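You operate a simulated robot arm through the tools that you are given. There is no shell and no other tool. Be economical: measure what you need, move in short steps, check, and stop when the job is done.

You are at the controls of a simulated robot arm. One attempt, no reset.

## Task
Switch HEAT and TUBE off in the mains box for the repair.
Fine: shut and latch the door again; BENCH, PLUG and the main switch stay on.
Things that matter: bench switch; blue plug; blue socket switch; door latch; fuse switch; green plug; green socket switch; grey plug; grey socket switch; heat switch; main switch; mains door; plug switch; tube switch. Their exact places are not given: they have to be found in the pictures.

The check looks at the end state, three seconds after you hand in, the way a careful person would. Anything else that was tipped, shoved, dropped, spilled or broken makes it a failure.

## Robot
A 6-joint arm with a two-finger gripper on a trunk, on a base that drives. Base frame: it is fixed to the floor where the robot stands at the start and does not move with it; the origin is under the middle of the robot, x ahead of it, y to its left, z up. Units: m, degrees, N and s.
Its first joint turns from -166.0 to 166.0 degrees. Places, roughly: bench switch [0.7, 0, 1.3]; blue plug [0.8, 0.2, 0.9]; blue socket switch [0.8, 0.1, 0.9]; door latch [0.6, 0, 1.3]; fuse switch [0.6, -0.3, 1.1]; green plug [0.7, -0.1, 0.9]; green socket switch [0.7, -0.1, 0.9]; grey plug [0.6, -0.3, 0.9]; grey socket switch [0.6, -0.4, 0.9]; heat switch [0.8, 0.2, 1.3]; main switch [0.6, -0.3, 1.3]; mains door [0.7, 0.1, 1.2]; plug switch [0.7, 0, 1.3]; tube switch [0.8, 0.1, 1.3]. Payload 1.71 kg.
Tool frame: the origin (TCP) lies between the finger pads and is the grasp point; the fingertips stand 0.02 m ahead of it; z points along the fingers, y is the line along which they close. The gripper opens to 0.096 m. The gripper's body begins 0.113 m behind the TCP.
Orientation is told as [roll, pitch, yaw] about the base's x, y, z axes, in that order, counted from this pose: with the fingers straight down and closing along the base's y, the tool's x points along the base's -x, its y along +y and its z along -z.

## Interface
- The arm moves only by the tool servo_tool. Its argument "rows" is a list of rows, each an object of numbers (a shift or turn left out is 0, a gripper value left out holds the last): "tx", "ty", "tz": the shift along the tool's x, y, z in units of 200 mm (1.0 is 200 mm); "wx", "wy", "wz": the turn, a rotation vector about the tool's x, y, z in units of 45 degrees (1.0 is 45 degrees); "gripper": the opening, from 0 (shut) to 1 (fully open). In form: [{"tx": .., "ty": .., "tz": .., "wx": .., "wy": .., "wz": .., "gripper": ..}, ...]. A call has 1 to 12 rows; each row is the pose to reach, as a shift and turn from the pose commanded when the call began, along the tool's axes at that moment. A call with a number of a shift or a turn outside -1 to 1 is refused whole. A row lasts 0.2 s, in which the tool goes at most 0.05 m and 8.6 degrees; a call with a longer step from one row to the next is refused whole, and so is a gripper value outside its range. A pose out of reach is approached as far as the arm can. The call stops where the force on the tool passes 60 N (or 10 N more than at its start, if that is more) or the arm is blocked; 0.2 s more then pass. The fingers move at their own pace (about 0.045 m/s each) and stop on an object; they squeeze with about 33 N. The grip force told is the motor's: it shows also when the fingers shut on nothing. Time passes only in rows, and 0.2 s behind the last, so rows that repeat a pose let the fingers close. It gives the time, the measured TCP pose, the force on the tool (base axes), the opening and the grip force at its end, in the units of the frame above (readings bear some noise), with the torque about the TCP (base axes, N m) and any sound that the robot's microphone picked up.
- Cameras (640 x 400 px; columns grow to the right, rows downward): "scene" is now at [0.0825, 0.1938, 1.6634]; the picture's right is [-0.17, -0.99, 0.00], its down [-0.55, 0.09, -0.83] and it looks along [0.82, -0.14, -0.56] (base axes); focal length 274 px, centre (320, 200). "wrist" rides on the gripper at [0.066, 0.014, -0.145] in the tool frame; the picture's right is [-0.21, 0.98, 0.00], its down [-0.88, -0.18, -0.44] and it looks along [-0.43, -0.09, 0.90] (tool axes); focal length 275 px, centre (320, 200).
- snapshot(camera): a new picture of that camera. No time passes.
- lift_body(by): slides the trunk up (or, below 0, down) by that many m; the arm and the scene camera ride with it, the base frame stays. It gives what a move gives, with no picture.
- steer(legs): drives the robot by 1 to 6 legs, each [ahead, turn to the left] in m and degrees, along the robot's own axes; the way and the turn of a leg run together, so that a leg with both is an arc; at most 1.5 m and 180 degrees a leg. The arm and the cameras ride along, it lands a little off, and it stops where it bumps. It gives what a move gives.
- turn_head(pan, tilt): turns the head with the scene camera to pan (to the left, within 143 degrees either way) and tilt (down, from -29 to 69), counted from straight ahead of the robot. It gives what a move gives.
- probe_pixels(camera, pixels): for up to 12 pixels [column, row] of the newest picture of that camera ("zoom" is the newest enlarged one), the place [x, y, z] in the base frame of the surface seen there, good to about 0.003 m. No time passes.
- zoom(camera, box): a new picture of the part [left, top, right, bottom] of that camera's present view, enlarged. No time passes.
- sign_off(): hands the job in; it is judged then, once.

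Go step by step. Measure first, check grasps and placings, and put right what went wrong. The budget is 80 turns and 60 pictures, counting those below and the enlarged ones. Unless the task says otherwise, let go and move clear before handing in, and close with one line.

The tools are called after "Emit:" as name(argument=value, ...) on one line, values as JSON. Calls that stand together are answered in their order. servo_tool: Moves the arm, as the interface text tells. Its arguments: {"type":"object","properties":{"rows":{"type":"array","items":{"type":"object","properties":{"tx":{"type":"number"},"ty":{"type":"number"},"tz":{"type":"number"},"wx":{"type":"number"},"wy":{"type":"number"},"wz":{"type":"number"},"gripper":{"type":"number"}}}}},"required":["rows"]} The other tools are called the same way: lift_body (by) slides the trunk up or down; steer (legs) drives the base; turn_head (pan, tilt) turns the head that bears the scene camera; snapshot (camera) takes a picture; probe_pixels (camera, pixels) gives the place of the surface under pixels of a picture; zoom (camera, box) takes an enlarged picture of a part of a camera's view; sign_off () hands the job in.

At the start:

```text
time: 0.0
tool_pos: [0.5092, 0.1792, 1.4955]
tool_rot: [-0.1, 0.0, 0.0]
ft_force: [-0.5, -0.9, 0.0]
moment: [0.0, -0.05, -0.01]
grip_width: 0.0961
gripper_force: 0.2
trunk travel left (down, up): [-0.25, 0.14]
robot x, y, heading: [-0.0018, 0.0001, -0.1]
head pan, tilt: [-9.6, 33.3]
```

scene: 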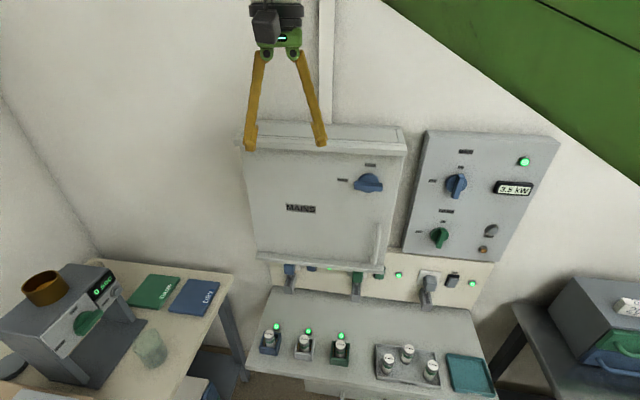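
wrist: 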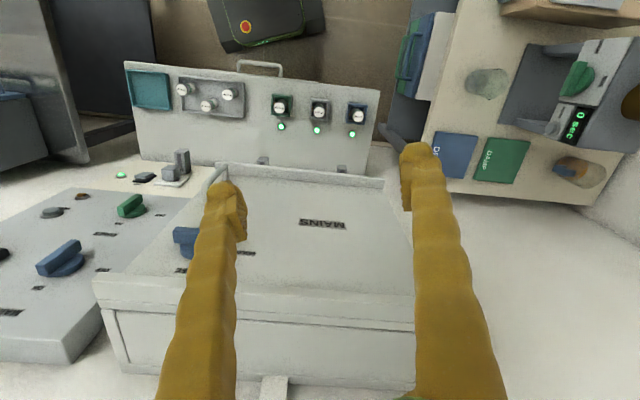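

The mains box is at about (325,195) in the scene, with a blue latch knob at (368,183) and a handle at (377,240). I'll zoom in and measure.

Emit:
zoom(camera="scene", box=[230, 110, 420, 290])

Emit:
probe_pixels(camera="scene", pixels=[[368, 182], [355, 195], [385, 195], [300, 209], [250, 160], [400, 158], [262, 250], [375, 260], [377, 235], [383, 268], [456, 186], [440, 237]])

```text
2.22 times, centred on (325, 200) of scene
```

zoom: 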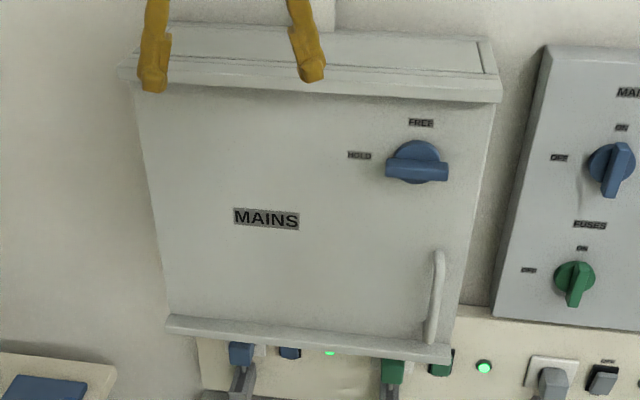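

```text
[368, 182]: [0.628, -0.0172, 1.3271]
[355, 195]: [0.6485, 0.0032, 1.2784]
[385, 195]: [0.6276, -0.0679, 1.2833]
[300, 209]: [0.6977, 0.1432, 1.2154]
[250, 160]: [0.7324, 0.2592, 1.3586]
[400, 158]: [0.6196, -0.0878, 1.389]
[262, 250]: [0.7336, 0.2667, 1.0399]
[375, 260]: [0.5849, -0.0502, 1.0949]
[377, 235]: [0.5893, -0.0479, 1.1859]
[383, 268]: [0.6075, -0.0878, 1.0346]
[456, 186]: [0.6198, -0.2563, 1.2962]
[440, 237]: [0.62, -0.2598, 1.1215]
```

The door face lies along about (0.33, 0.94), so its inward normal is about (0.944, -0.33, 0). The latch bar at (368,182) is horizontal, which is HOLD, and FREE is a quarter turn clockwise. I'll back off and start turning the tool to face the door with the fingers closing vertically.

Emit:
servo_tool(rows=[{"tx": 0.1, "ty": -0.06, "tz": 0.03, "wx": 0.123, "wy": -0.087, "wz": -0.087}, {"tx": 0.2, "ty": -0.12, "tz": 0.06, "wx": 0.246, "wy": -0.174, "wz": -0.174}, {"tx": 0.25, "ty": -0.18, "tz": 0.1, "wx": 0.369, "wy": -0.261, "wz": -0.261}, {"tx": 0.3, "ty": -0.24, "tz": 0.13, "wx": 0.491, "wy": -0.349, "wz": -0.349}, {"tx": 0.35, "ty": -0.3, "tz": 0.16, "wx": 0.614, "wy": -0.436, "wz": -0.436}, {"tx": 0.38, "ty": -0.35, "tz": 0.2, "wx": 0.737, "wy": -0.523, "wz": -0.523}, {"tx": 0.4, "ty": -0.4, "tz": 0.22, "wx": 0.86, "wy": -0.61, "wz": -0.61}])

```text
time: 1.6
tool_pos: [0.4068, 0.0993, 1.4581]
tool_rot: [-45.7, -15.9, 35.7]
ft_force: [-0.6, 0.3, 0.3]
moment: [0.0, 0.01, 0.01]
grip_width: 0.0959
gripper_force: 0.0
trunk travel left (down, up): [-0.25, 0.14]
robot x, y, heading: [-0.0019, 0.0025, 0.2]
head pan, tilt: [-9.6, 33.3]
```

The first half of the turn went cleanly. Now the second half, without shifting.

Emit:
servo_tool(rows=[{"wx": 0.123, "wy": -0.087, "wz": -0.087}, {"wx": 0.246, "wy": -0.174, "wz": -0.174}, {"wx": 0.369, "wy": -0.261, "wz": -0.261}, {"wx": 0.491, "wy": -0.349, "wz": -0.349}, {"wx": 0.614, "wy": -0.436, "wz": -0.436}, {"wx": 0.737, "wy": -0.523, "wz": -0.523}, {"wx": 0.86, "wy": -0.61, "wz": -0.61}, {"wx": 0.86, "wy": -0.61, "wz": -0.61}])

Emit:
snapshot(camera="scene")

Emit:
snapshot(camera="wrist")

```text
time: 3.4
tool_pos: [0.412, 0.0974, 1.4568]
tool_rot: [-90.9, -0.2, 70.8]
ft_force: [-0.1, -0.1, -0.5]
moment: [-0.02, -0.01, 0.06]
grip_width: 0.0963
gripper_force: 0.1
trunk travel left (down, up): [-0.25, 0.14]
robot x, y, heading: [-0.0049, 0.0017, 0.0]
head pan, tilt: [-9.6, 33.3]
```

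```text
56 pictures are left
```

scene: 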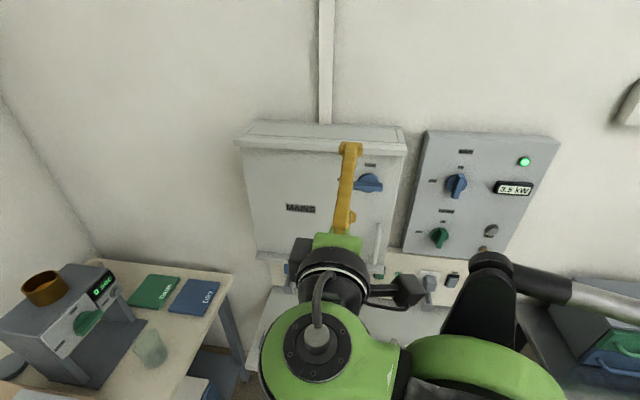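

```text
55 pictures are left
```

wrist: 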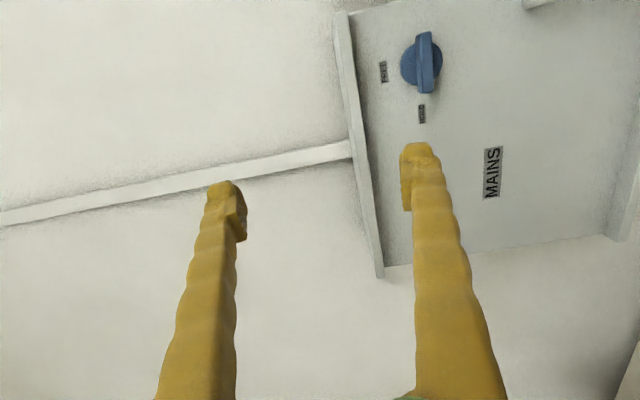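

The tool now faces the door, with the blue latch knob at (422,63) in the wrist view. I'll measure it precisely.

Emit:
probe_pixels(camera="wrist", pixels=[[424, 63], [425, 38], [428, 88], [408, 65], [400, 100], [450, 120], [430, 220], [600, 200], [540, 60], [440, 160], [423, 50], [424, 75]])

Emit:
zoom(camera="wrist", box=[330, 0, 490, 120])

```text
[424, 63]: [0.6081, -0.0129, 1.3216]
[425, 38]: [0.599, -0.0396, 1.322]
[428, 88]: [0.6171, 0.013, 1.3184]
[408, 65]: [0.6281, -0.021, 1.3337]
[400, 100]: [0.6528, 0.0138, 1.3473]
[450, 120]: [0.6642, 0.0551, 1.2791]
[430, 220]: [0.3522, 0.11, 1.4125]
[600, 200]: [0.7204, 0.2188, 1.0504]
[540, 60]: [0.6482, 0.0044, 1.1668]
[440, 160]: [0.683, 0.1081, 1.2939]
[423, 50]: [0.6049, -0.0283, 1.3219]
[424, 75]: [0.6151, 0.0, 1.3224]
```

```text
3.33 times, centred on (410, 60) of wrist
```

zoom: 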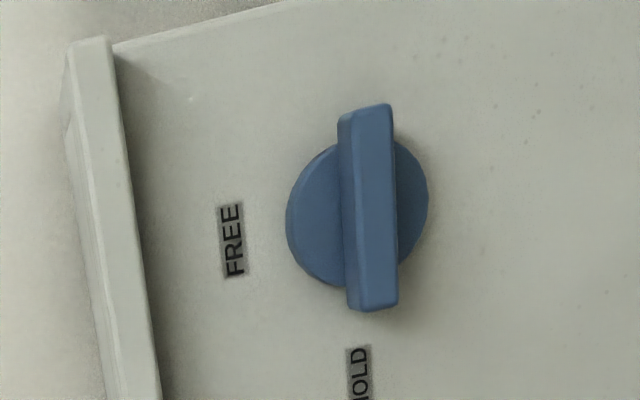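

The bar front centre is (0.6085, -0.0135, 1.3215). It stands 34 mm off the door and its disc 13 mm off. I'll move to a stand-off in front of it.

Emit:
servo_tool(rows=[{"tx": 0.04, "ty": 0.135, "tz": 0.139}, {"tx": 0.08, "ty": 0.27, "tz": 0.278}, {"tx": 0.12, "ty": 0.405, "tz": 0.417}, {"tx": 0.16, "ty": 0.54, "tz": 0.556}, {"tx": 0.2, "ty": 0.677, "tz": 0.695, "gripper": 0.6}, {"tx": 0.2, "ty": 0.677, "tz": 0.695, "gripper": 0.6}])

Emit:
snapshot(camera="wrist")

```text
time: 4.8
tool_pos: [0.5339, 0.015, 1.3223]
tool_rot: [-90.8, -0.2, 70.8]
ft_force: [0.9, 1.0, 0.3]
moment: [0.02, 0.01, -0.02]
grip_width: 0.0574
gripper_force: 0.1
trunk travel left (down, up): [-0.25, 0.14]
robot x, y, heading: [-0.0012, -0.0008, -0.1]
head pan, tilt: [-9.6, 33.3]
```

```text
53 pictures are left
```

wrist: 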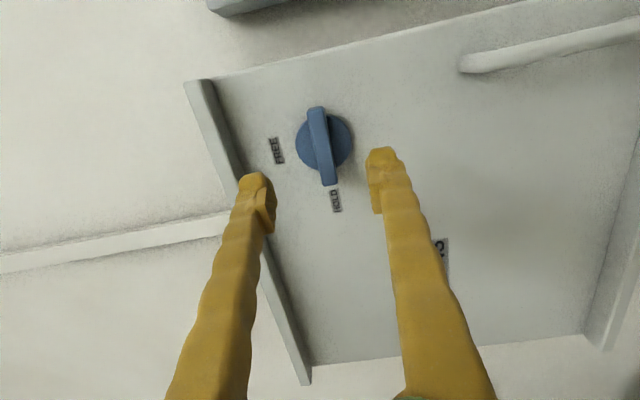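

I'm lined up with the bar between the fingers. Next: advance 77 mm and close.

Emit:
servo_tool(rows=[{"tz": 0.13, "gripper": 0.6}, {"tz": 0.26, "tx": 0.01}, {"tz": 0.384, "tx": 0.012}, {"tz": 0.384, "tx": 0.012}, {"tz": 0.384, "tx": 0.012, "gripper": 0}, {"tz": 0.384, "tx": 0.012, "gripper": 0}, {"tz": 0.384, "tx": 0.012, "gripper": 0}, {"tz": 0.384, "tx": 0.012, "gripper": 0}])

Emit:
snapshot(camera="wrist")

```text
time: 6.6
tool_pos: [0.6019, -0.0138, 1.3193]
tool_rot: [-90.7, -0.3, 70.8]
ft_force: [-10.2, 0.5, -50.9]
moment: [0.19, 0.65, 0.13]
grip_width: 0.0144
gripper_force: 34.5
trunk travel left (down, up): [-0.25, 0.14]
robot x, y, heading: [-0.0034, -0.0006, 0.3]
head pan, tilt: [-9.6, 33.3]
```

```text
52 pictures are left
```

wrist: 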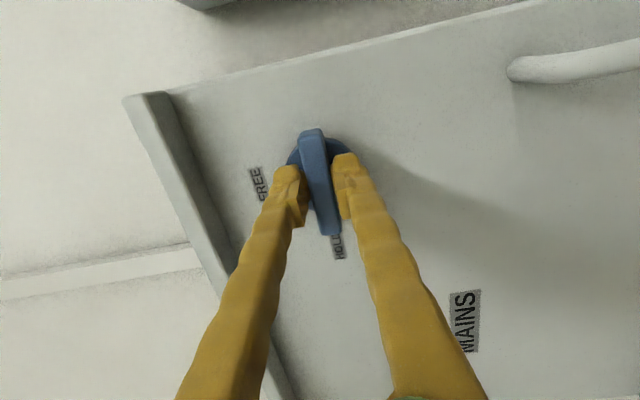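

The bar is gripped at 14 mm wide, but there's about 50 N of vertical load. I'll lower 3 mm to relieve it and start a small clockwise turn.

Emit:
servo_tool(rows=[{"ty": 0.015}, {"ty": 0.015}, {"ty": 0.015, "wz": 0.15}, {"ty": 0.015, "wz": 0.3}, {"ty": 0.015, "wz": 0.3}])

```text
time: 7.8
tool_pos: [0.6035, -0.0122, 1.319]
tool_rot: [-90.7, -13.9, 70.9]
ft_force: [-6.9, 1.2, -37.8]
moment: [0.06, 0.57, -0.07]
grip_width: 0.0141
gripper_force: 34.6
trunk travel left (down, up): [-0.25, 0.14]
robot x, y, heading: [0.0015, -0.002, -0.1]
head pan, tilt: [-9.6, 33.3]
```

The knob turns easily. I'll relieve more of the vertical load and keep turning.

Emit:
servo_tool(rows=[{"ty": 0.036, "tx": 0.009}, {"ty": 0.036, "tx": 0.009, "wz": 0.15}, {"ty": 0.036, "tx": 0.009, "wz": 0.3}, {"ty": 0.036, "tx": 0.009, "wz": 0.45}, {"ty": 0.036, "tx": 0.009, "wz": 0.6}, {"ty": 0.036, "tx": 0.009, "wz": 0.75}, {"ty": 0.036, "tx": 0.009, "wz": 0.85}, {"ty": 0.036, "tx": 0.009, "wz": 0.85}])

```text
time: 9.6
tool_pos: [0.5998, -0.0136, 1.3153]
tool_rot: [-91.5, -52.0, 71.8]
ft_force: [1.0, 7.6, 22.2]
moment: [-0.24, -0.78, 0.56]
grip_width: 0.014
gripper_force: 35.6
trunk travel left (down, up): [-0.25, 0.14]
robot x, y, heading: [-0.0005, -0.0031, 0.1]
head pan, tilt: [-9.6, 33.3]
```

Now at 52°. I'll turn the remaining 38° with a small upward correction.

Emit:
servo_tool(rows=[{"ty": -0.012, "tx": -0.015}, {"ty": -0.012, "tx": -0.015, "wz": 0.15}, {"ty": -0.012, "tx": -0.015, "wz": 0.3}, {"ty": -0.012, "tx": -0.015, "wz": 0.45}, {"ty": -0.012, "tx": -0.015, "wz": 0.6}, {"ty": -0.012, "tx": -0.015, "wz": 0.75}, {"ty": -0.012, "tx": -0.015, "wz": 0.87}, {"ty": -0.012, "tx": -0.015, "wz": 0.87}])

Emit:
snapshot(camera="wrist")

```text
time: 11.4
tool_pos: [0.6049, -0.0101, 1.3171]
tool_rot: [123.7, -88.7, -142.8]
ft_force: [9.7, 18.9, -26.5]
moment: [-0.14, 0.43, 0.31]
grip_width: 0.0141
gripper_force: 34.9
trunk travel left (down, up): [-0.25, 0.14]
robot x, y, heading: [-0.0031, 0.0033, -0.0]
head pan, tilt: [-9.6, 33.3]
```

```text
51 pictures are left
```

wrist: 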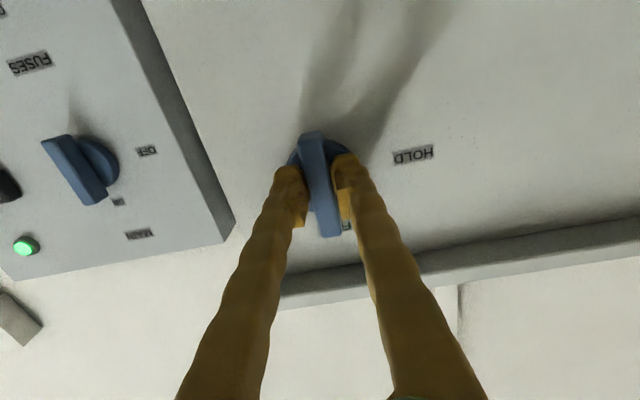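

The bar is now upright at FREE. While I still hold it, I'll pull the door open along its hinge arc, about 12°.

Emit:
servo_tool(rows=[{"tx": 0.015}, {"tx": 0.015, "ty": 0.015, "tz": -0.08, "wx": 0.067}, {"tx": 0.015, "ty": 0.035, "tz": -0.159, "wx": 0.133}, {"tx": 0.015, "ty": 0.058, "tz": -0.237, "wx": 0.2}, {"tx": 0.015, "ty": 0.085, "tz": -0.313, "wx": 0.267}, {"tx": 0.015, "ty": 0.085, "tz": -0.313, "wx": 0.267}])

Emit:
snapshot(camera="scene")

Emit:
snapshot(camera="wrist")

```text
time: 12.8
tool_pos: [0.5491, 0.0256, 1.3137]
tool_rot: [115.3, -88.6, -146.5]
ft_force: [10.7, 15.6, 23.8]
moment: [-0.35, -0.23, 0.27]
grip_width: 0.0139
gripper_force: 34.6
trunk travel left (down, up): [-0.25, 0.14]
robot x, y, heading: [-0.0002, 0.0021, 0.0]
head pan, tilt: [-9.6, 33.3]
```

```text
50 pictures are left
```

scene: 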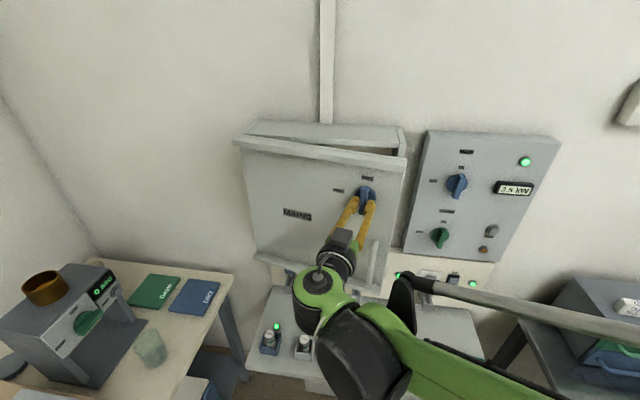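

```text
49 pictures are left
```

wrist: 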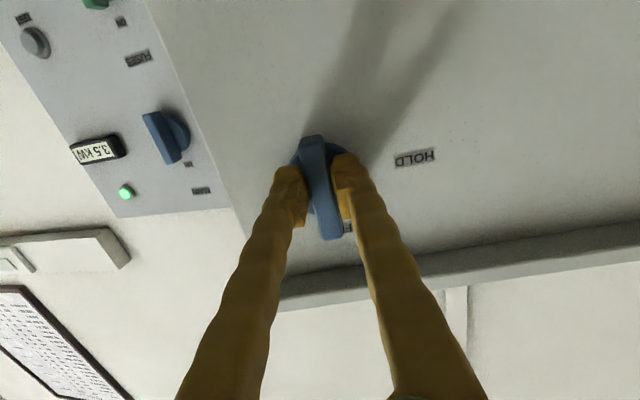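

The door is swinging and the grip holds with small forces. I'll continue another 30° along the arc.

Emit:
servo_tool(rows=[{"tx": -0.008, "ty": 0.015, "tz": -0.08, "wx": 0.067}, {"tx": -0.008, "ty": 0.034, "tz": -0.159, "wx": 0.133}, {"tx": -0.008, "ty": 0.085, "tz": -0.313, "wx": 0.267}, {"tx": -0.008, "ty": 0.152, "tz": -0.462, "wx": 0.4}, {"tx": -0.008, "ty": 0.235, "tz": -0.603, "wx": 0.533}, {"tx": -0.008, "ty": 0.33, "tz": -0.734, "wx": 0.667}, {"tx": -0.008, "ty": 0.33, "tz": -0.734, "wx": 0.667}])

Emit:
snapshot(camera="scene")

```text
time: 14.4
tool_pos: [0.4465, 0.1598, 1.319]
tool_rot: [91.2, -88.3, -152.7]
ft_force: [-16.1, -8.5, -18.0]
moment: [0.06, 0.26, -0.35]
grip_width: 0.0145
gripper_force: 34.4
trunk travel left (down, up): [-0.25, 0.14]
robot x, y, heading: [-0.0031, 0.0027, 0.4]
head pan, tilt: [-9.6, 33.3]
```

```text
48 pictures are left
```

scene: 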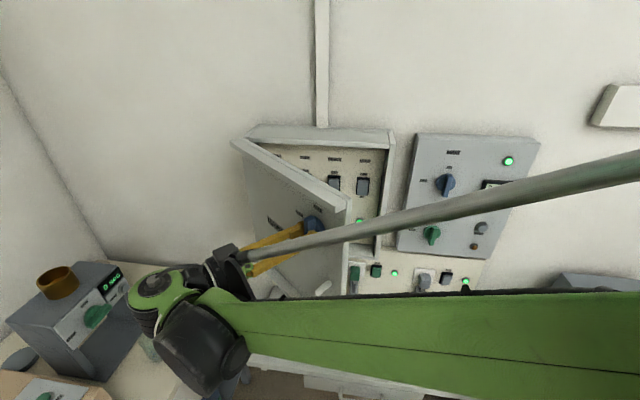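

The door is about 43° open. I'll go another 18° and watch.

Emit:
servo_tool(rows=[{"tx": 0.005, "ty": 0.034, "tz": -0.159, "wx": 0.133}, {"tx": 0.005, "ty": 0.085, "tz": -0.313, "wx": 0.267}, {"tx": 0.005, "ty": 0.152, "tz": -0.462, "wx": 0.4}, {"tx": 0.005, "ty": 0.152, "tz": -0.462, "wx": 0.4}])

Emit:
snapshot(camera="scene")

```text
time: 14.8
tool_pos: [0.4723, 0.1516, 1.3131]
tool_rot: [66.0, -88.9, -132.7]
ft_force: [-62.6, -32.2, 22.4]
moment: [-1.07, 0.52, -0.64]
grip_width: 0.0543
gripper_force: 34.3
out of reach, approached as far as the arm can: row 1, 2
trunk travel left (down, up): [-0.25, 0.14]
robot x, y, heading: [0.0027, 0.0, 0.2]
head pan, tilt: [-9.6, 33.3]
stopped in row 2: the force on the tool passed its limit at 86 N (the readings are from after the stop); the commanded pose is now the measured one
```

```text
47 pictures are left
```

scene: 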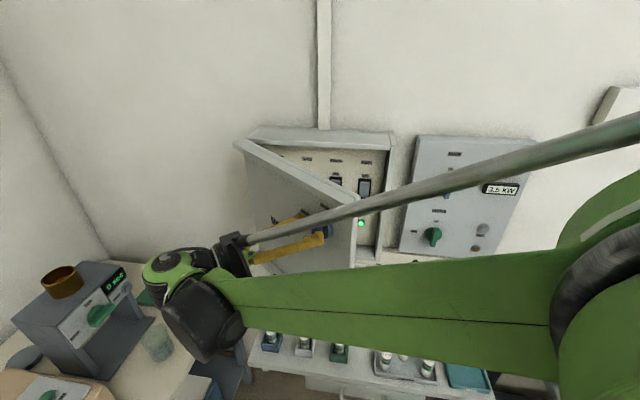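

The pose went out of reach and the grip shows 54 mm. I'll look before moving again.

Emit:
snapshot(camera="wrist")

Emit:
zoom(camera="scene", box=[220, 120, 420, 280])

```text
46 pictures are left
```

wrist: 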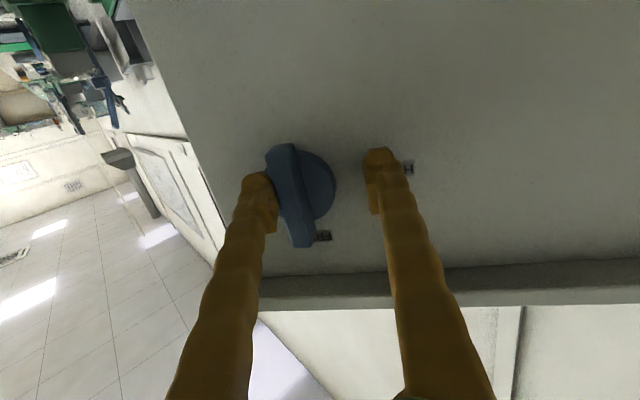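

```text
2.50 times, centred on (320, 200) of scene
```

zoom: 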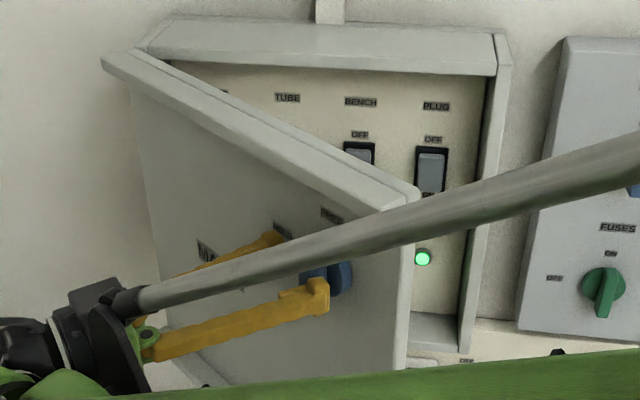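

The fingers slipped around the bar, but nothing looks damaged and the door stays open. I'll open fully and back straight off.

Emit:
servo_tool(rows=[{"gripper": 1}, {"gripper": 1}, {"gripper": 1}, {"tz": -0.1, "gripper": 1}, {"tz": -0.2, "gripper": 1}, {"tz": -0.3, "gripper": 1}, {"tz": -0.3, "gripper": 1}])

Emit:
snapshot(camera="scene")

Emit:
snapshot(camera="wrist")

```text
time: 16.4
tool_pos: [0.4876, 0.181, 1.3096]
tool_rot: [48.4, -89.1, -114.2]
ft_force: [0.8, -0.4, -0.7]
moment: [-0.04, 0.0, -0.04]
grip_width: 0.0961
gripper_force: 0.1
out of reach, approached as far as the arm can: row 4, 5, 6, 7
trunk travel left (down, up): [-0.25, 0.14]
robot x, y, heading: [0.0014, 0.001, -0.1]
head pan, tilt: [-9.6, 33.3]
```

```text
44 pictures are left
```

scene: 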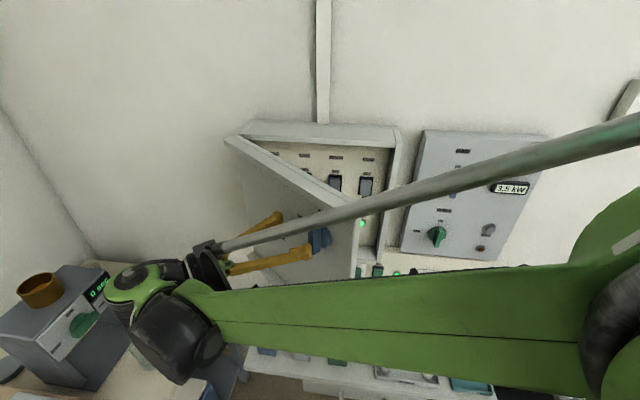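

```text
43 pictures are left
```

wrist: 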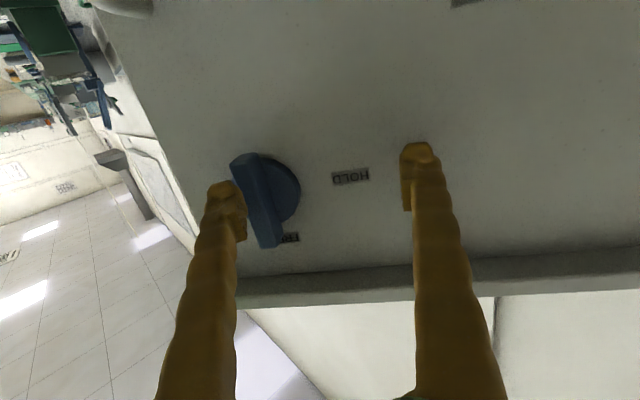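

The wrist looks folded to its limit. I'll rotate the tool back toward straight ahead while retreating from the door.

Emit:
servo_tool(rows=[{"tz": -0.05, "ty": 0.0, "wx": -0.13}, {"tz": -0.12, "ty": -0.02, "wx": -0.26}, {"tz": -0.2, "ty": -0.08, "wx": -0.4}, {"tz": -0.28, "ty": -0.15, "wx": -0.53}, {"tz": -0.36, "ty": -0.25, "wx": -0.66}, {"tz": -0.42, "ty": -0.35, "wx": -0.8}, {"tz": -0.42, "ty": -0.35, "wx": -0.8}])

Emit:
snapshot(camera="scene")

```text
time: 18.0
tool_pos: [0.3904, 0.2265, 1.3074]
tool_rot: [84.3, -89.2, -114.4]
ft_force: [0.1, 0.2, -0.3]
moment: [0.01, -0.03, 0.04]
grip_width: 0.0959
gripper_force: 0.0
trunk travel left (down, up): [-0.25, 0.14]
robot x, y, heading: [-0.0008, 0.0017, 0.0]
head pan, tilt: [-9.6, 33.3]
```

```text
42 pictures are left
```

scene: 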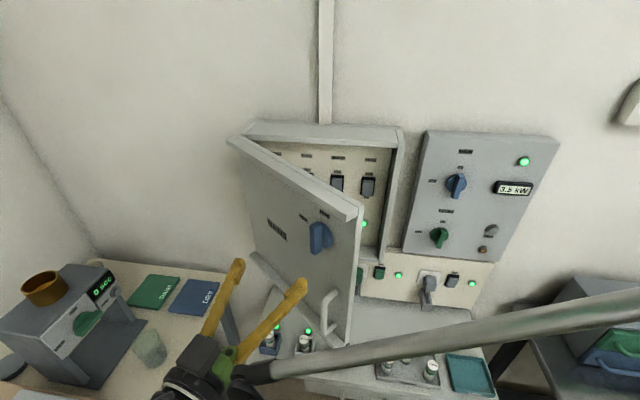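

I'm clear of the door, and the inside shows the breakers at (310-370,185). I'll measure the door edge and the inside.

Emit:
probe_pixels(camera="scene", pixels=[[360, 212], [352, 325], [235, 142], [368, 188], [337, 185], [322, 240], [397, 150], [375, 235], [330, 300], [258, 130], [280, 235], [335, 330]])

Emit:
zoom(camera="scene", box=[220, 110, 420, 260])

```text
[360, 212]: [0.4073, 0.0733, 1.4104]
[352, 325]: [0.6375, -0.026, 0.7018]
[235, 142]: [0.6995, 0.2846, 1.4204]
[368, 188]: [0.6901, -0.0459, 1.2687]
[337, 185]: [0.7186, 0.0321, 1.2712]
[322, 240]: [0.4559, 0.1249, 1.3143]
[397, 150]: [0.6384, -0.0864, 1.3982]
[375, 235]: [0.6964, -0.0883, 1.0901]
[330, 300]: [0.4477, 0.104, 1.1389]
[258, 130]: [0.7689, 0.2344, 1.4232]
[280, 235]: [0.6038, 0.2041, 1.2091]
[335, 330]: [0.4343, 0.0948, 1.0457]
```

```text
2.67 times, centred on (320, 185) of scene
```

zoom: 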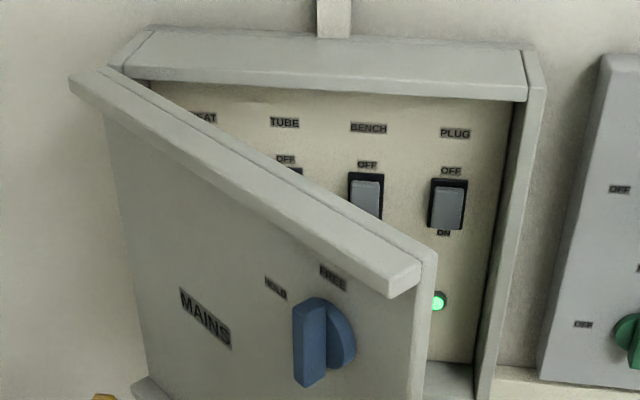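

Free edge is at (0.41, 0.07) and the hinge about (0.71, 0.27), so the door is about 45° open. PLUG is at (0.690, -0.046, 1.269) and BENCH at (0.719, 0.032, 1.271). HEAT and TUBE need more room, so I'll go around the free edge and push the door from inside.

Emit:
servo_tool(rows=[{"tz": -0.2, "gripper": 0}, {"tz": -0.3, "ty": -0.15, "wx": -0.13}, {"tz": -0.25, "ty": -0.35, "wx": -0.26}, {"tz": -0.2, "ty": -0.55, "wx": -0.4}, {"tz": -0.12, "ty": -0.75, "wx": -0.55}, {"tz": -0.05, "ty": -0.9, "wx": -0.7}, {"tz": 0, "ty": -1, "wx": -0.85}, {"tz": 0, "ty": -1, "wx": -0.85}])

Emit:
snapshot(camera="scene")

```text
time: 19.8
tool_pos: [0.3067, 0.183, 1.2681]
tool_rot: [117.8, -89.1, -109.9]
ft_force: [0.2, 0.5, -0.1]
moment: [0.0, 0.02, 0.03]
grip_width: 0.0
gripper_force: 29.5
out of reach, approached as far as the arm can: row 5, 6, 7, 8
trunk travel left (down, up): [-0.25, 0.14]
robot x, y, heading: [0.0013, -0.002, 0.2]
head pan, tilt: [-9.6, 33.3]
```

```text
40 pictures are left
```

scene: 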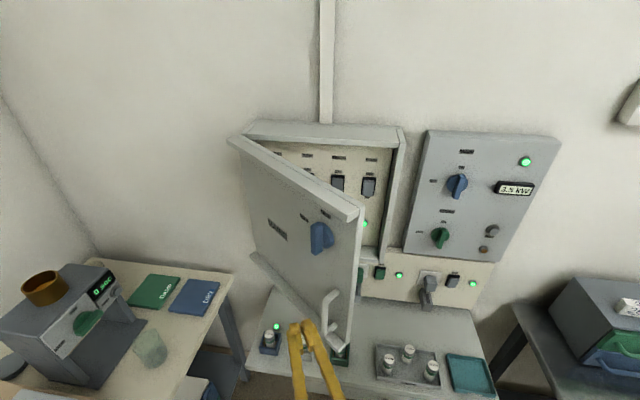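

The arm is too cramped against the trunk, so I want to back the base up. First I'll check that it's clear behind.

Emit:
turn_head(pan=140, tilt=40)

Emit:
snapshot(camera="scene")

Emit:
turn_head(pan=-140, tilt=40)

Emit:
snapshot(camera="scene")

Emit:
turn_head(pan=-5, tilt=30)

```text
time: 22.1
tool_pos: [0.3056, 0.1826, 1.2698]
tool_rot: [122.7, -89.0, -114.9]
ft_force: [-1.0, 0.3, 0.4]
moment: [0.03, 0.01, 0.02]
grip_width: 0.0
gripper_force: 29.3
trunk travel left (down, up): [-0.25, 0.14]
robot x, y, heading: [-0.001, -0.0018, 0.0]
head pan, tilt: [140.0, 40.0]
```

```text
39 pictures are left
```

scene: 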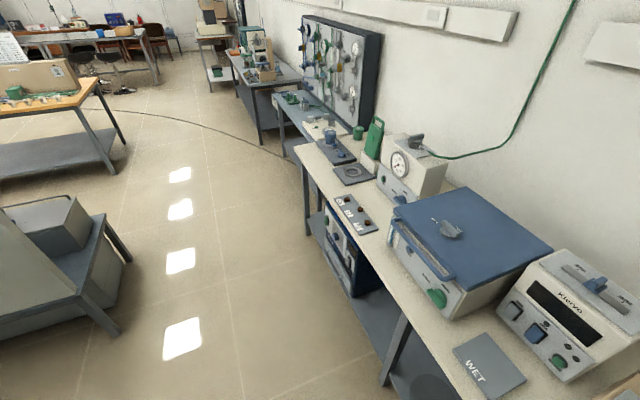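

```text
time: 26.0
tool_pos: [0.3046, 0.1824, 1.2697]
tool_rot: [122.6, -89.1, -114.8]
ft_force: [0.2, 0.4, 0.1]
moment: [0.03, -0.02, 0.01]
grip_width: 0.0
gripper_force: 29.8
trunk travel left (down, up): [-0.25, 0.14]
robot x, y, heading: [-0.0001, 0.0014, 0.3]
head pan, tilt: [-140.0, 40.0]
```

```text
38 pictures are left
```

scene: 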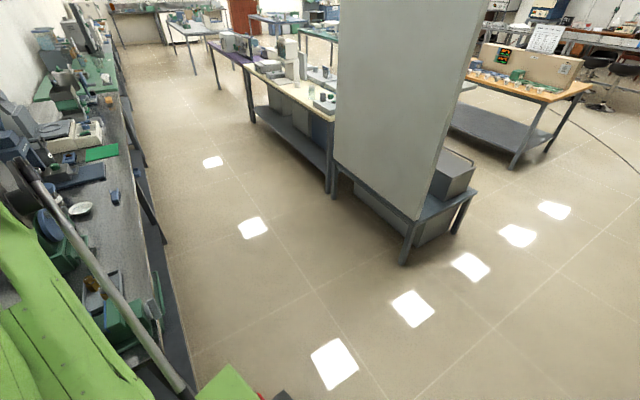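

```text
time: 28.2
tool_pos: [0.3056, 0.1824, 1.2701]
tool_rot: [122.7, -89.0, -114.8]
ft_force: [-0.4, 0.1, 0.4]
moment: [0.0, -0.02, 0.01]
grip_width: 0.0001
gripper_force: 29.6
trunk travel left (down, up): [-0.25, 0.14]
robot x, y, heading: [0.0004, 0.0028, 0.2]
head pan, tilt: [-5.0, 30.0]
```

The floor behind is clear, but the elbow sticks out over the right-hand bench, so I won't drive. I'll raise the tool above the door top (1.42) and cross over the free edge instead.

Emit:
servo_tool(rows=[{"tx": -0.2}, {"tx": -0.4}, {"tx": -0.6}, {"tx": -0.8}, {"tx": -1}, {"tx": -1}])

Emit:
servo_tool(rows=[{"tx": -0.2}, {"tx": -0.4}, {"tx": -0.4, "tz": 0.2}, {"tx": -0.4, "tz": 0.4}, {"tx": -0.4, "tz": 0.4}])

Emit:
snapshot(camera="scene")

```text
time: 29.6
tool_pos: [0.306, 0.1898, 1.4735]
tool_rot: [118.4, -89.1, -110.5]
ft_force: [0.1, -0.1, 0.7]
moment: [0.0, -0.02, 0.03]
grip_width: 0.0001
gripper_force: 28.8
out of reach, approached as far as the arm can: row 1, 2, 3, 4, 5, 6
trunk travel left (down, up): [-0.25, 0.14]
robot x, y, heading: [0.0034, 0.0006, 0.2]
head pan, tilt: [-5.0, 30.0]
```

```text
time: 30.8
tool_pos: [0.3836, 0.2028, 1.5528]
tool_rot: [122.1, -89.1, -114.1]
ft_force: [0.4, 0.7, -0.1]
moment: [-0.01, -0.03, -0.04]
grip_width: 0.0001
gripper_force: 29.7
trunk travel left (down, up): [-0.25, 0.14]
robot x, y, heading: [-0.0002, -0.0022, 0.0]
head pan, tilt: [-5.0, 30.0]
```

```text
37 pictures are left
```

scene: 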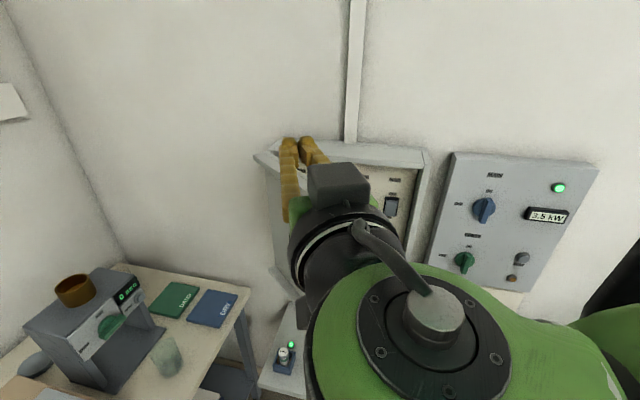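

I'm above the door. Moving right across it.

Emit:
servo_tool(rows=[{"ty": -0.2}, {"ty": -0.4}, {"ty": -0.6, "tz": 0.05}, {"ty": -0.8, "tz": 0.1}, {"ty": -1, "tz": 0.13}, {"ty": -1, "tz": 0.13}])

Emit:
servo_tool(rows=[{"ty": -0.2}, {"ty": -0.4, "tz": 0.1}, {"ty": -0.5, "tz": 0.2}, {"ty": -0.5, "tz": 0.2}])

Emit:
snapshot(camera="scene")

```text
time: 32.2
tool_pos: [0.4101, 0.0279, 1.5355]
tool_rot: [14.0, -86.1, -7.8]
ft_force: [-1.9, 0.6, -0.5]
moment: [0.0, -0.07, 0.0]
grip_width: 0.0004
gripper_force: 30.0
out of reach, approached as far as the arm can: row 4, 5
trunk travel left (down, up): [-0.25, 0.14]
robot x, y, heading: [0.0011, -0.0017, -0.2]
head pan, tilt: [-5.0, 30.0]
```

```text
time: 33.2
tool_pos: [0.4837, -0.0813, 1.5489]
tool_rot: [131.9, -89.1, -124.0]
ft_force: [0.2, 0.0, -0.4]
moment: [0.0, 0.02, 0.05]
grip_width: 0.0
gripper_force: 29.2
trunk travel left (down, up): [-0.25, 0.14]
robot x, y, heading: [0.0026, 0.0014, 0.2]
head pan, tilt: [-5.0, 30.0]
```

```text
36 pictures are left
```

scene: 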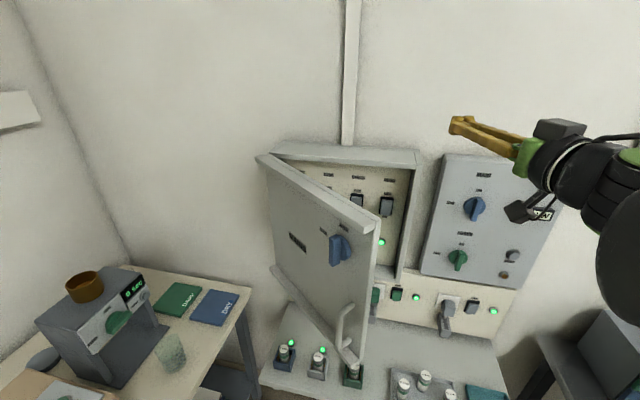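

The arm is now on the inner side of the door at (0.48, -0.08). I'll descend to switch height, turning the heading slightly left.

Emit:
servo_tool(rows=[{"tx": 0.2}, {"tx": 0.4}, {"tx": 0.6}, {"tx": 0.8, "wx": -0.1}, {"tx": 1, "wx": -0.2}, {"tx": 1, "wx": -0.2}])

Emit:
servo_tool(rows=[{"tx": 0.2, "wx": -0.1}, {"tx": 0.35, "wx": -0.2}, {"tx": 0.45, "wx": -0.2}, {"tx": 0.45, "wx": -0.2}])

Emit:
snapshot(camera="scene")

```text
time: 34.6
tool_pos: [0.5011, -0.0808, 1.3455]
tool_rot: [103.1, -89.0, -86.0]
ft_force: [-0.9, -0.8, 1.8]
moment: [-0.04, 0.14, 0.03]
grip_width: 0.0001
gripper_force: 29.0
trunk travel left (down, up): [-0.25, 0.14]
robot x, y, heading: [-0.0045, -0.0025, -0.1]
head pan, tilt: [-5.0, 30.0]
```

```text
time: 35.6
tool_pos: [0.4931, -0.0794, 1.2595]
tool_rot: [140.3, -89.1, -114.4]
ft_force: [0.0, 0.3, 0.7]
moment: [0.03, 0.02, 0.04]
grip_width: 0.0
gripper_force: 29.4
trunk travel left (down, up): [-0.25, 0.14]
robot x, y, heading: [-0.0016, 0.0008, -0.4]
head pan, tilt: [-5.0, 30.0]
```

```text
35 pictures are left
```

scene: 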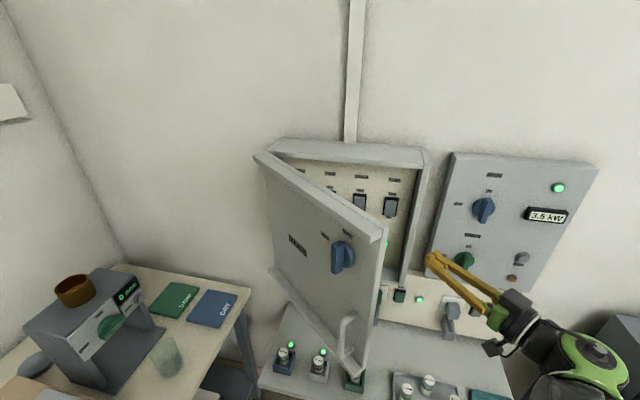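

In place on the inner side, heading +26°. Now I'll sweep left to push the door open.

Emit:
servo_tool(rows=[{"tz": 0.08, "ty": 0.17}, {"tz": 0.16, "ty": 0.34}, {"tz": 0.24, "ty": 0.5}, {"tz": 0.31, "ty": 0.66}, {"tz": 0.38, "ty": 0.81}, {"tz": 0.4, "ty": 0.95}, {"tz": 0.4, "ty": 0.95}])

Emit:
snapshot(camera="scene")

```text
time: 37.2
tool_pos: [0.4807, 0.1232, 1.2616]
tool_rot: [135.3, -89.0, -109.4]
ft_force: [0.1, 0.0, -0.9]
moment: [0.03, 0.01, 0.02]
grip_width: 0.0
gripper_force: 29.2
trunk travel left (down, up): [-0.25, 0.14]
robot x, y, heading: [0.0007, -0.0006, 0.0]
head pan, tilt: [-5.0, 30.0]
```

```text
34 pictures are left
```

scene: 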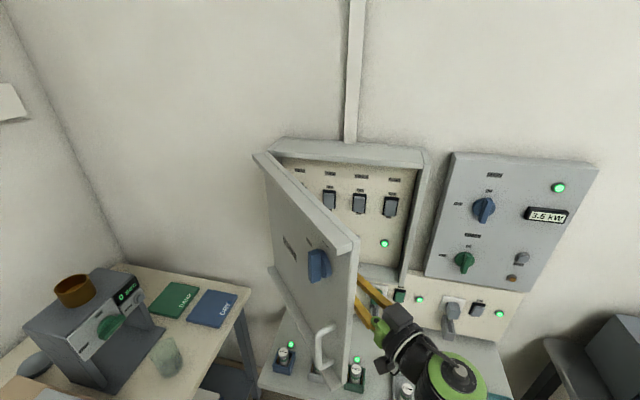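

The door is moving and TUBE is now visible at (330,200). I'll keep pushing left.

Emit:
servo_tool(rows=[{"tz": 0.07, "ty": 0.17, "wx": -0.05}, {"tz": 0.14, "ty": 0.34, "wx": -0.1}, {"tz": 0.21, "ty": 0.5, "wx": -0.15}, {"tz": 0.28, "ty": 0.66, "wx": -0.2}, {"tz": 0.34, "ty": 0.82, "wx": -0.3}, {"tz": 0.36, "ty": 0.95, "wx": -0.4}, {"tz": 0.36, "ty": 0.95, "wx": -0.4}])

Emit:
snapshot(camera="scene")

```text
time: 38.8
tool_pos: [0.4587, 0.326, 1.2623]
tool_rot: [152.5, -89.4, -108.6]
ft_force: [1.2, 0.1, -0.2]
moment: [0.03, 0.01, 0.0]
grip_width: 0.0001
gripper_force: 29.3
trunk travel left (down, up): [-0.25, 0.14]
robot x, y, heading: [0.0, -0.0038, 0.1]
head pan, tilt: [-5.0, 30.0]
```

```text
33 pictures are left
```

scene: 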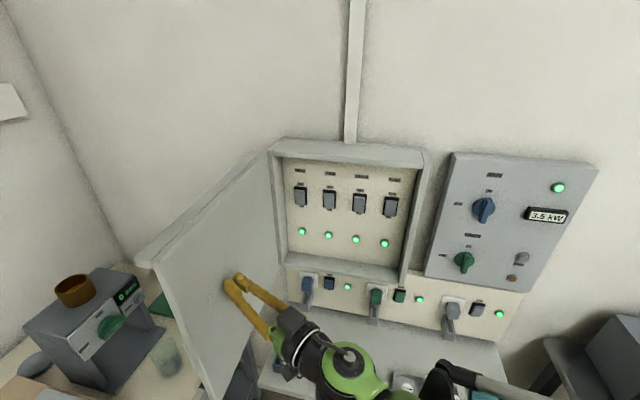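

The door is wide open and all four switches are visible with green lamps. I'll measure HEAT at about (300,197) and TUBE at about (330,200).

Emit:
zoom(camera="scene", box=[270, 155, 430, 265])

Emit:
probe_pixels(camera="scene", pixels=[[300, 192], [300, 202], [329, 195], [329, 205], [359, 198], [359, 208], [390, 200], [390, 210], [315, 185], [345, 190], [300, 183], [315, 215]])

```text
3.64 times, centred on (350, 210) of scene
```

zoom: 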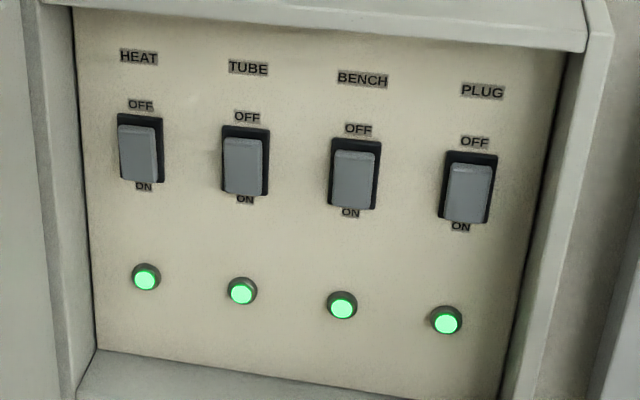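

```text
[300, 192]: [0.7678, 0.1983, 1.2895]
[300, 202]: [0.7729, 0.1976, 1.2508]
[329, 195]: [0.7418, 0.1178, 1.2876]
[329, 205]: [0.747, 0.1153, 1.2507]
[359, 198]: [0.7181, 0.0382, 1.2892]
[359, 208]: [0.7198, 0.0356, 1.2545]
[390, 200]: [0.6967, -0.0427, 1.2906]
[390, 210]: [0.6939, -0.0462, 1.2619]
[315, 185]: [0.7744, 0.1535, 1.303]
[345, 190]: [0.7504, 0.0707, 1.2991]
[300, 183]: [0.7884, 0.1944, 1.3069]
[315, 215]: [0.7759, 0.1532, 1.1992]
```

The tops of the rockers stand about 20 mm proud, so the ON side is pressed; OFF means pressing the top in at about z 1.287. HEAT's top is (0.768, 0.198) and TUBE's is (0.742, 0.118). I'll move off the door and turn the heading to about -8°.

Emit:
servo_tool(rows=[{"tz": -0.04, "ty": -0.12}, {"tz": -0.08, "ty": -0.3, "wx": 0.15}, {"tz": -0.15, "ty": -0.45, "wx": 0.3}, {"tz": -0.15, "ty": -0.5, "wx": 0.45}, {"tz": -0.15, "ty": -0.5, "wx": 0.6}, {"tz": -0.15, "ty": -0.5, "wx": 0.6}])

Emit:
servo_tool(rows=[{"wx": 0.15}, {"wx": 0.3}, {"wx": 0.45}, {"wx": 0.56}, {"wx": 0.56}])

Emit:
snapshot(camera="wrist")

Emit:
snapshot(camera="scene")

```text
time: 40.2
tool_pos: [0.5075, 0.2343, 1.2632]
tool_rot: [131.5, -89.2, -114.5]
ft_force: [0.2, 0.3, 0.0]
moment: [0.03, 0.01, -0.04]
grip_width: 0.0
gripper_force: 29.7
out of reach, approached as far as the arm can: row 4
trunk travel left (down, up): [-0.25, 0.14]
robot x, y, heading: [-0.0009, 0.0002, 0.1]
head pan, tilt: [-5.0, 30.0]
```

```text
time: 41.4
tool_pos: [0.507, 0.2342, 1.265]
tool_rot: [106.1, -89.2, -114.2]
ft_force: [0.4, 0.6, -1.5]
moment: [-0.02, -0.02, -0.03]
grip_width: 0.0
gripper_force: 29.3
trunk travel left (down, up): [-0.25, 0.14]
robot x, y, heading: [-0.0025, 0.0022, 0.1]
head pan, tilt: [-5.0, 30.0]
```

```text
31 pictures are left
```

wrist: 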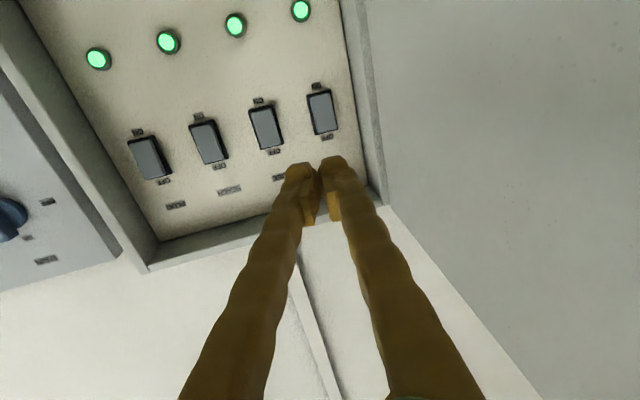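

```text
30 pictures are left
```

scene: 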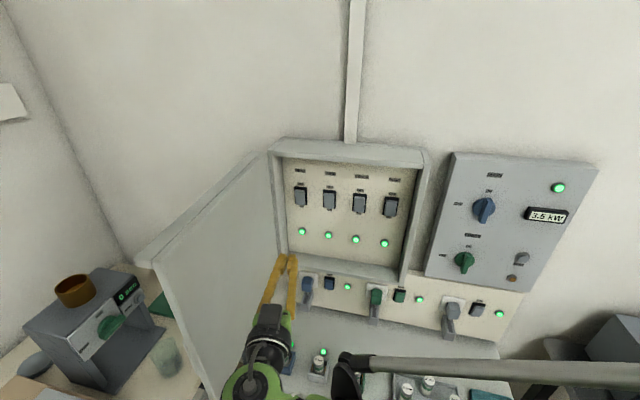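

The wrist view is upside-down, with HEAT at (321,112). I'll get the coordinates from this closer view.

Emit:
probe_pixels(camera="wrist", pixels=[[325, 129], [322, 118], [318, 98], [272, 144], [269, 133], [262, 114], [314, 120], [334, 116], [300, 140]])

Emit:
zoom(camera="wrist", box=[220, 60, 380, 160])

```text
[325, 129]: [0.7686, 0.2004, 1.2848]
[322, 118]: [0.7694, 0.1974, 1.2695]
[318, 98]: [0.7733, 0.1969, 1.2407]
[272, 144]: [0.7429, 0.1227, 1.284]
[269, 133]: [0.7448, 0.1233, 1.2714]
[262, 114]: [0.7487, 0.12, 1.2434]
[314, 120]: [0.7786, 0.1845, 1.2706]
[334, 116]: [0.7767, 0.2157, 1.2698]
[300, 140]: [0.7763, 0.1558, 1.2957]
```

```text
4.00 times, centred on (300, 110) of wrist
```

zoom: 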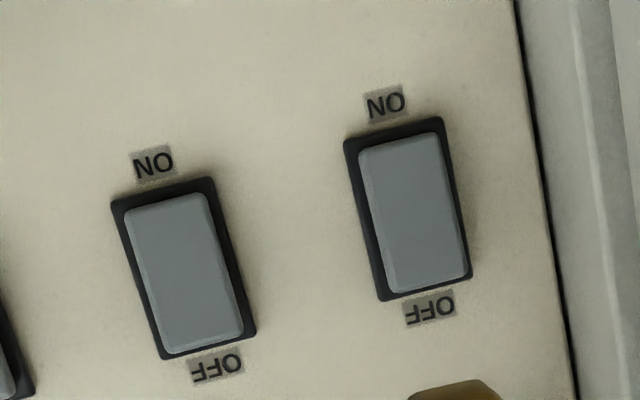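

HEAT's press point is (0.769, 0.200, 1.282). Advancing to just short of it.

Emit:
servo_tool(rows=[{"tz": 0.2, "tx": -0.08}, {"tz": 0.4, "tx": -0.08}, {"tz": 0.6, "tx": -0.08}, {"tz": 0.8, "tx": -0.08, "ty": 0.01}, {"tz": 0.97, "tx": -0.08, "ty": 0.015}, {"tz": 0.97, "tx": -0.08, "ty": 0.015}])

Emit:
snapshot(camera="wrist")

```text
time: 42.8
tool_pos: [0.7012, 0.2096, 1.2808]
tool_rot: [106.2, -89.1, -114.4]
ft_force: [-0.3, -0.8, -0.1]
moment: [0.0, -0.04, -0.02]
grip_width: 0.0
gripper_force: 30.0
trunk travel left (down, up): [-0.25, 0.14]
robot x, y, heading: [-0.0018, -0.0042, 0.2]
head pan, tilt: [-5.0, 30.0]
```

```text
28 pictures are left
```

wrist: 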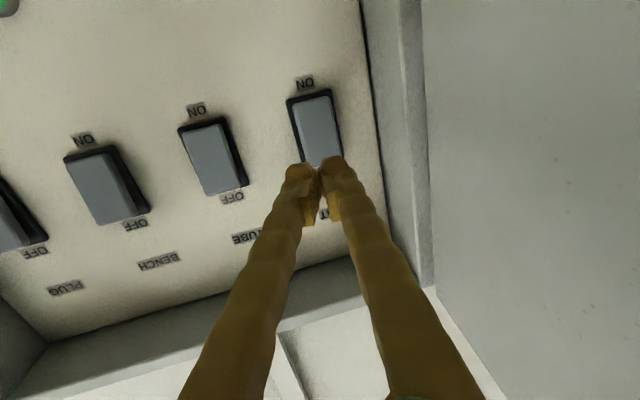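

The fingertips line up with HEAT's OFF end. Pressing in gently.

Emit:
servo_tool(rows=[{"tz": 0.15}, {"tz": 0.22}, {"tz": 0.25}, {"tz": 0.275}, {"tz": 0.3}, {"tz": 0.32}, {"tz": 0.32}])

Emit:
snapshot(camera="scene")

```text
time: 44.4
tool_pos: [0.7536, 0.2019, 1.2855]
tool_rot: [126.0, -89.0, -134.0]
ft_force: [-18.3, 9.0, -4.6]
moment: [0.12, 0.18, -0.02]
grip_width: 0.0
gripper_force: 28.8
trunk travel left (down, up): [-0.25, 0.14]
robot x, y, heading: [0.0044, 0.0034, -0.0]
head pan, tilt: [-5.0, 30.0]
```

```text
27 pictures are left
```

scene: 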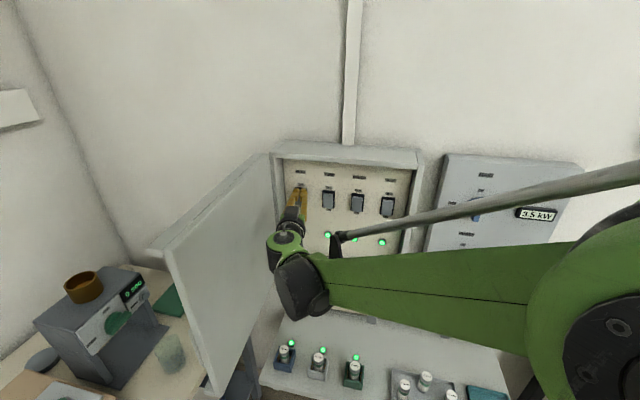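

18 N and no click yet. Pushing a bit more.

Emit:
servo_tool(rows=[{"tz": 0.02}, {"tz": 0.04}, {"tz": 0.06}, {"tz": 0.06}])

Emit:
zoom(camera="scene", box=[260, 150, 420, 260])

```text
time: 45.0
tool_pos: [0.7557, 0.1999, 1.2883]
tool_rot: [143.4, -89.0, -151.3]
ft_force: [-164.6, 15.9, 67.3]
moment: [-0.92, 0.03, -1.34]
grip_width: 0.0
gripper_force: 29.3
trunk travel left (down, up): [-0.25, 0.14]
robot x, y, heading: [-0.0023, -0.0008, -0.3]
head pan, tilt: [-5.0, 30.0]
stopped in row 3: the force on the tool passed its limit at 70 N (the readings are from after the stop); the commanded pose is now the measured one
```

```text
3.64 times, centred on (340, 205) of scene
```

zoom: 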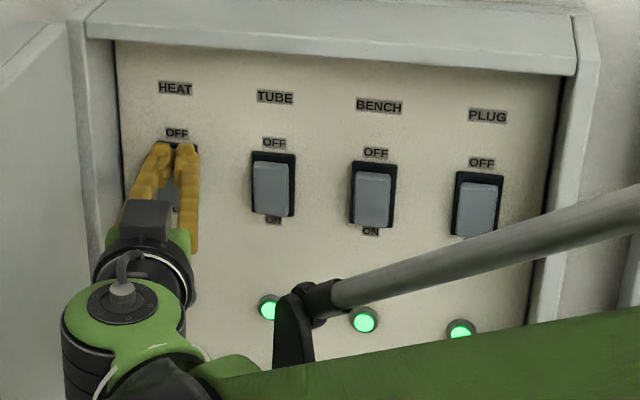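

The push bottomed out hard. I'll back off and check the lamp and rocker.

Emit:
servo_tool(rows=[{"tz": -0.1}, {"tz": -0.25}, {"tz": -0.4}, {"tz": -0.4}])

Emit:
snapshot(camera="wrist")

```text
time: 46.0
tool_pos: [0.6849, 0.2124, 1.2838]
tool_rot: [118.4, -88.9, -126.6]
ft_force: [0.6, 0.1, -0.2]
moment: [-0.01, -0.06, -0.01]
grip_width: 0.0
gripper_force: 29.2
trunk travel left (down, up): [-0.25, 0.14]
robot x, y, heading: [0.0033, 0.0012, 0.1]
head pan, tilt: [-5.0, 30.0]
```

```text
25 pictures are left
```

wrist: 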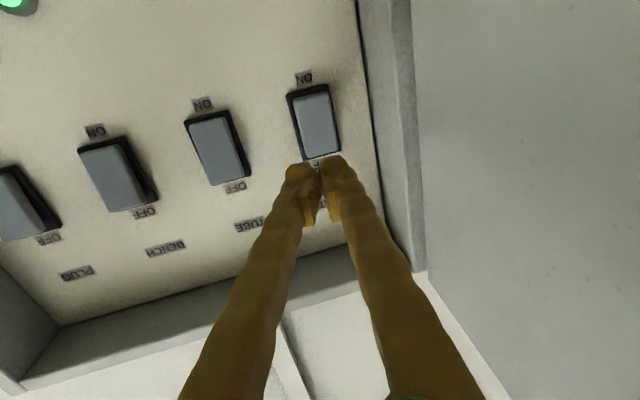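

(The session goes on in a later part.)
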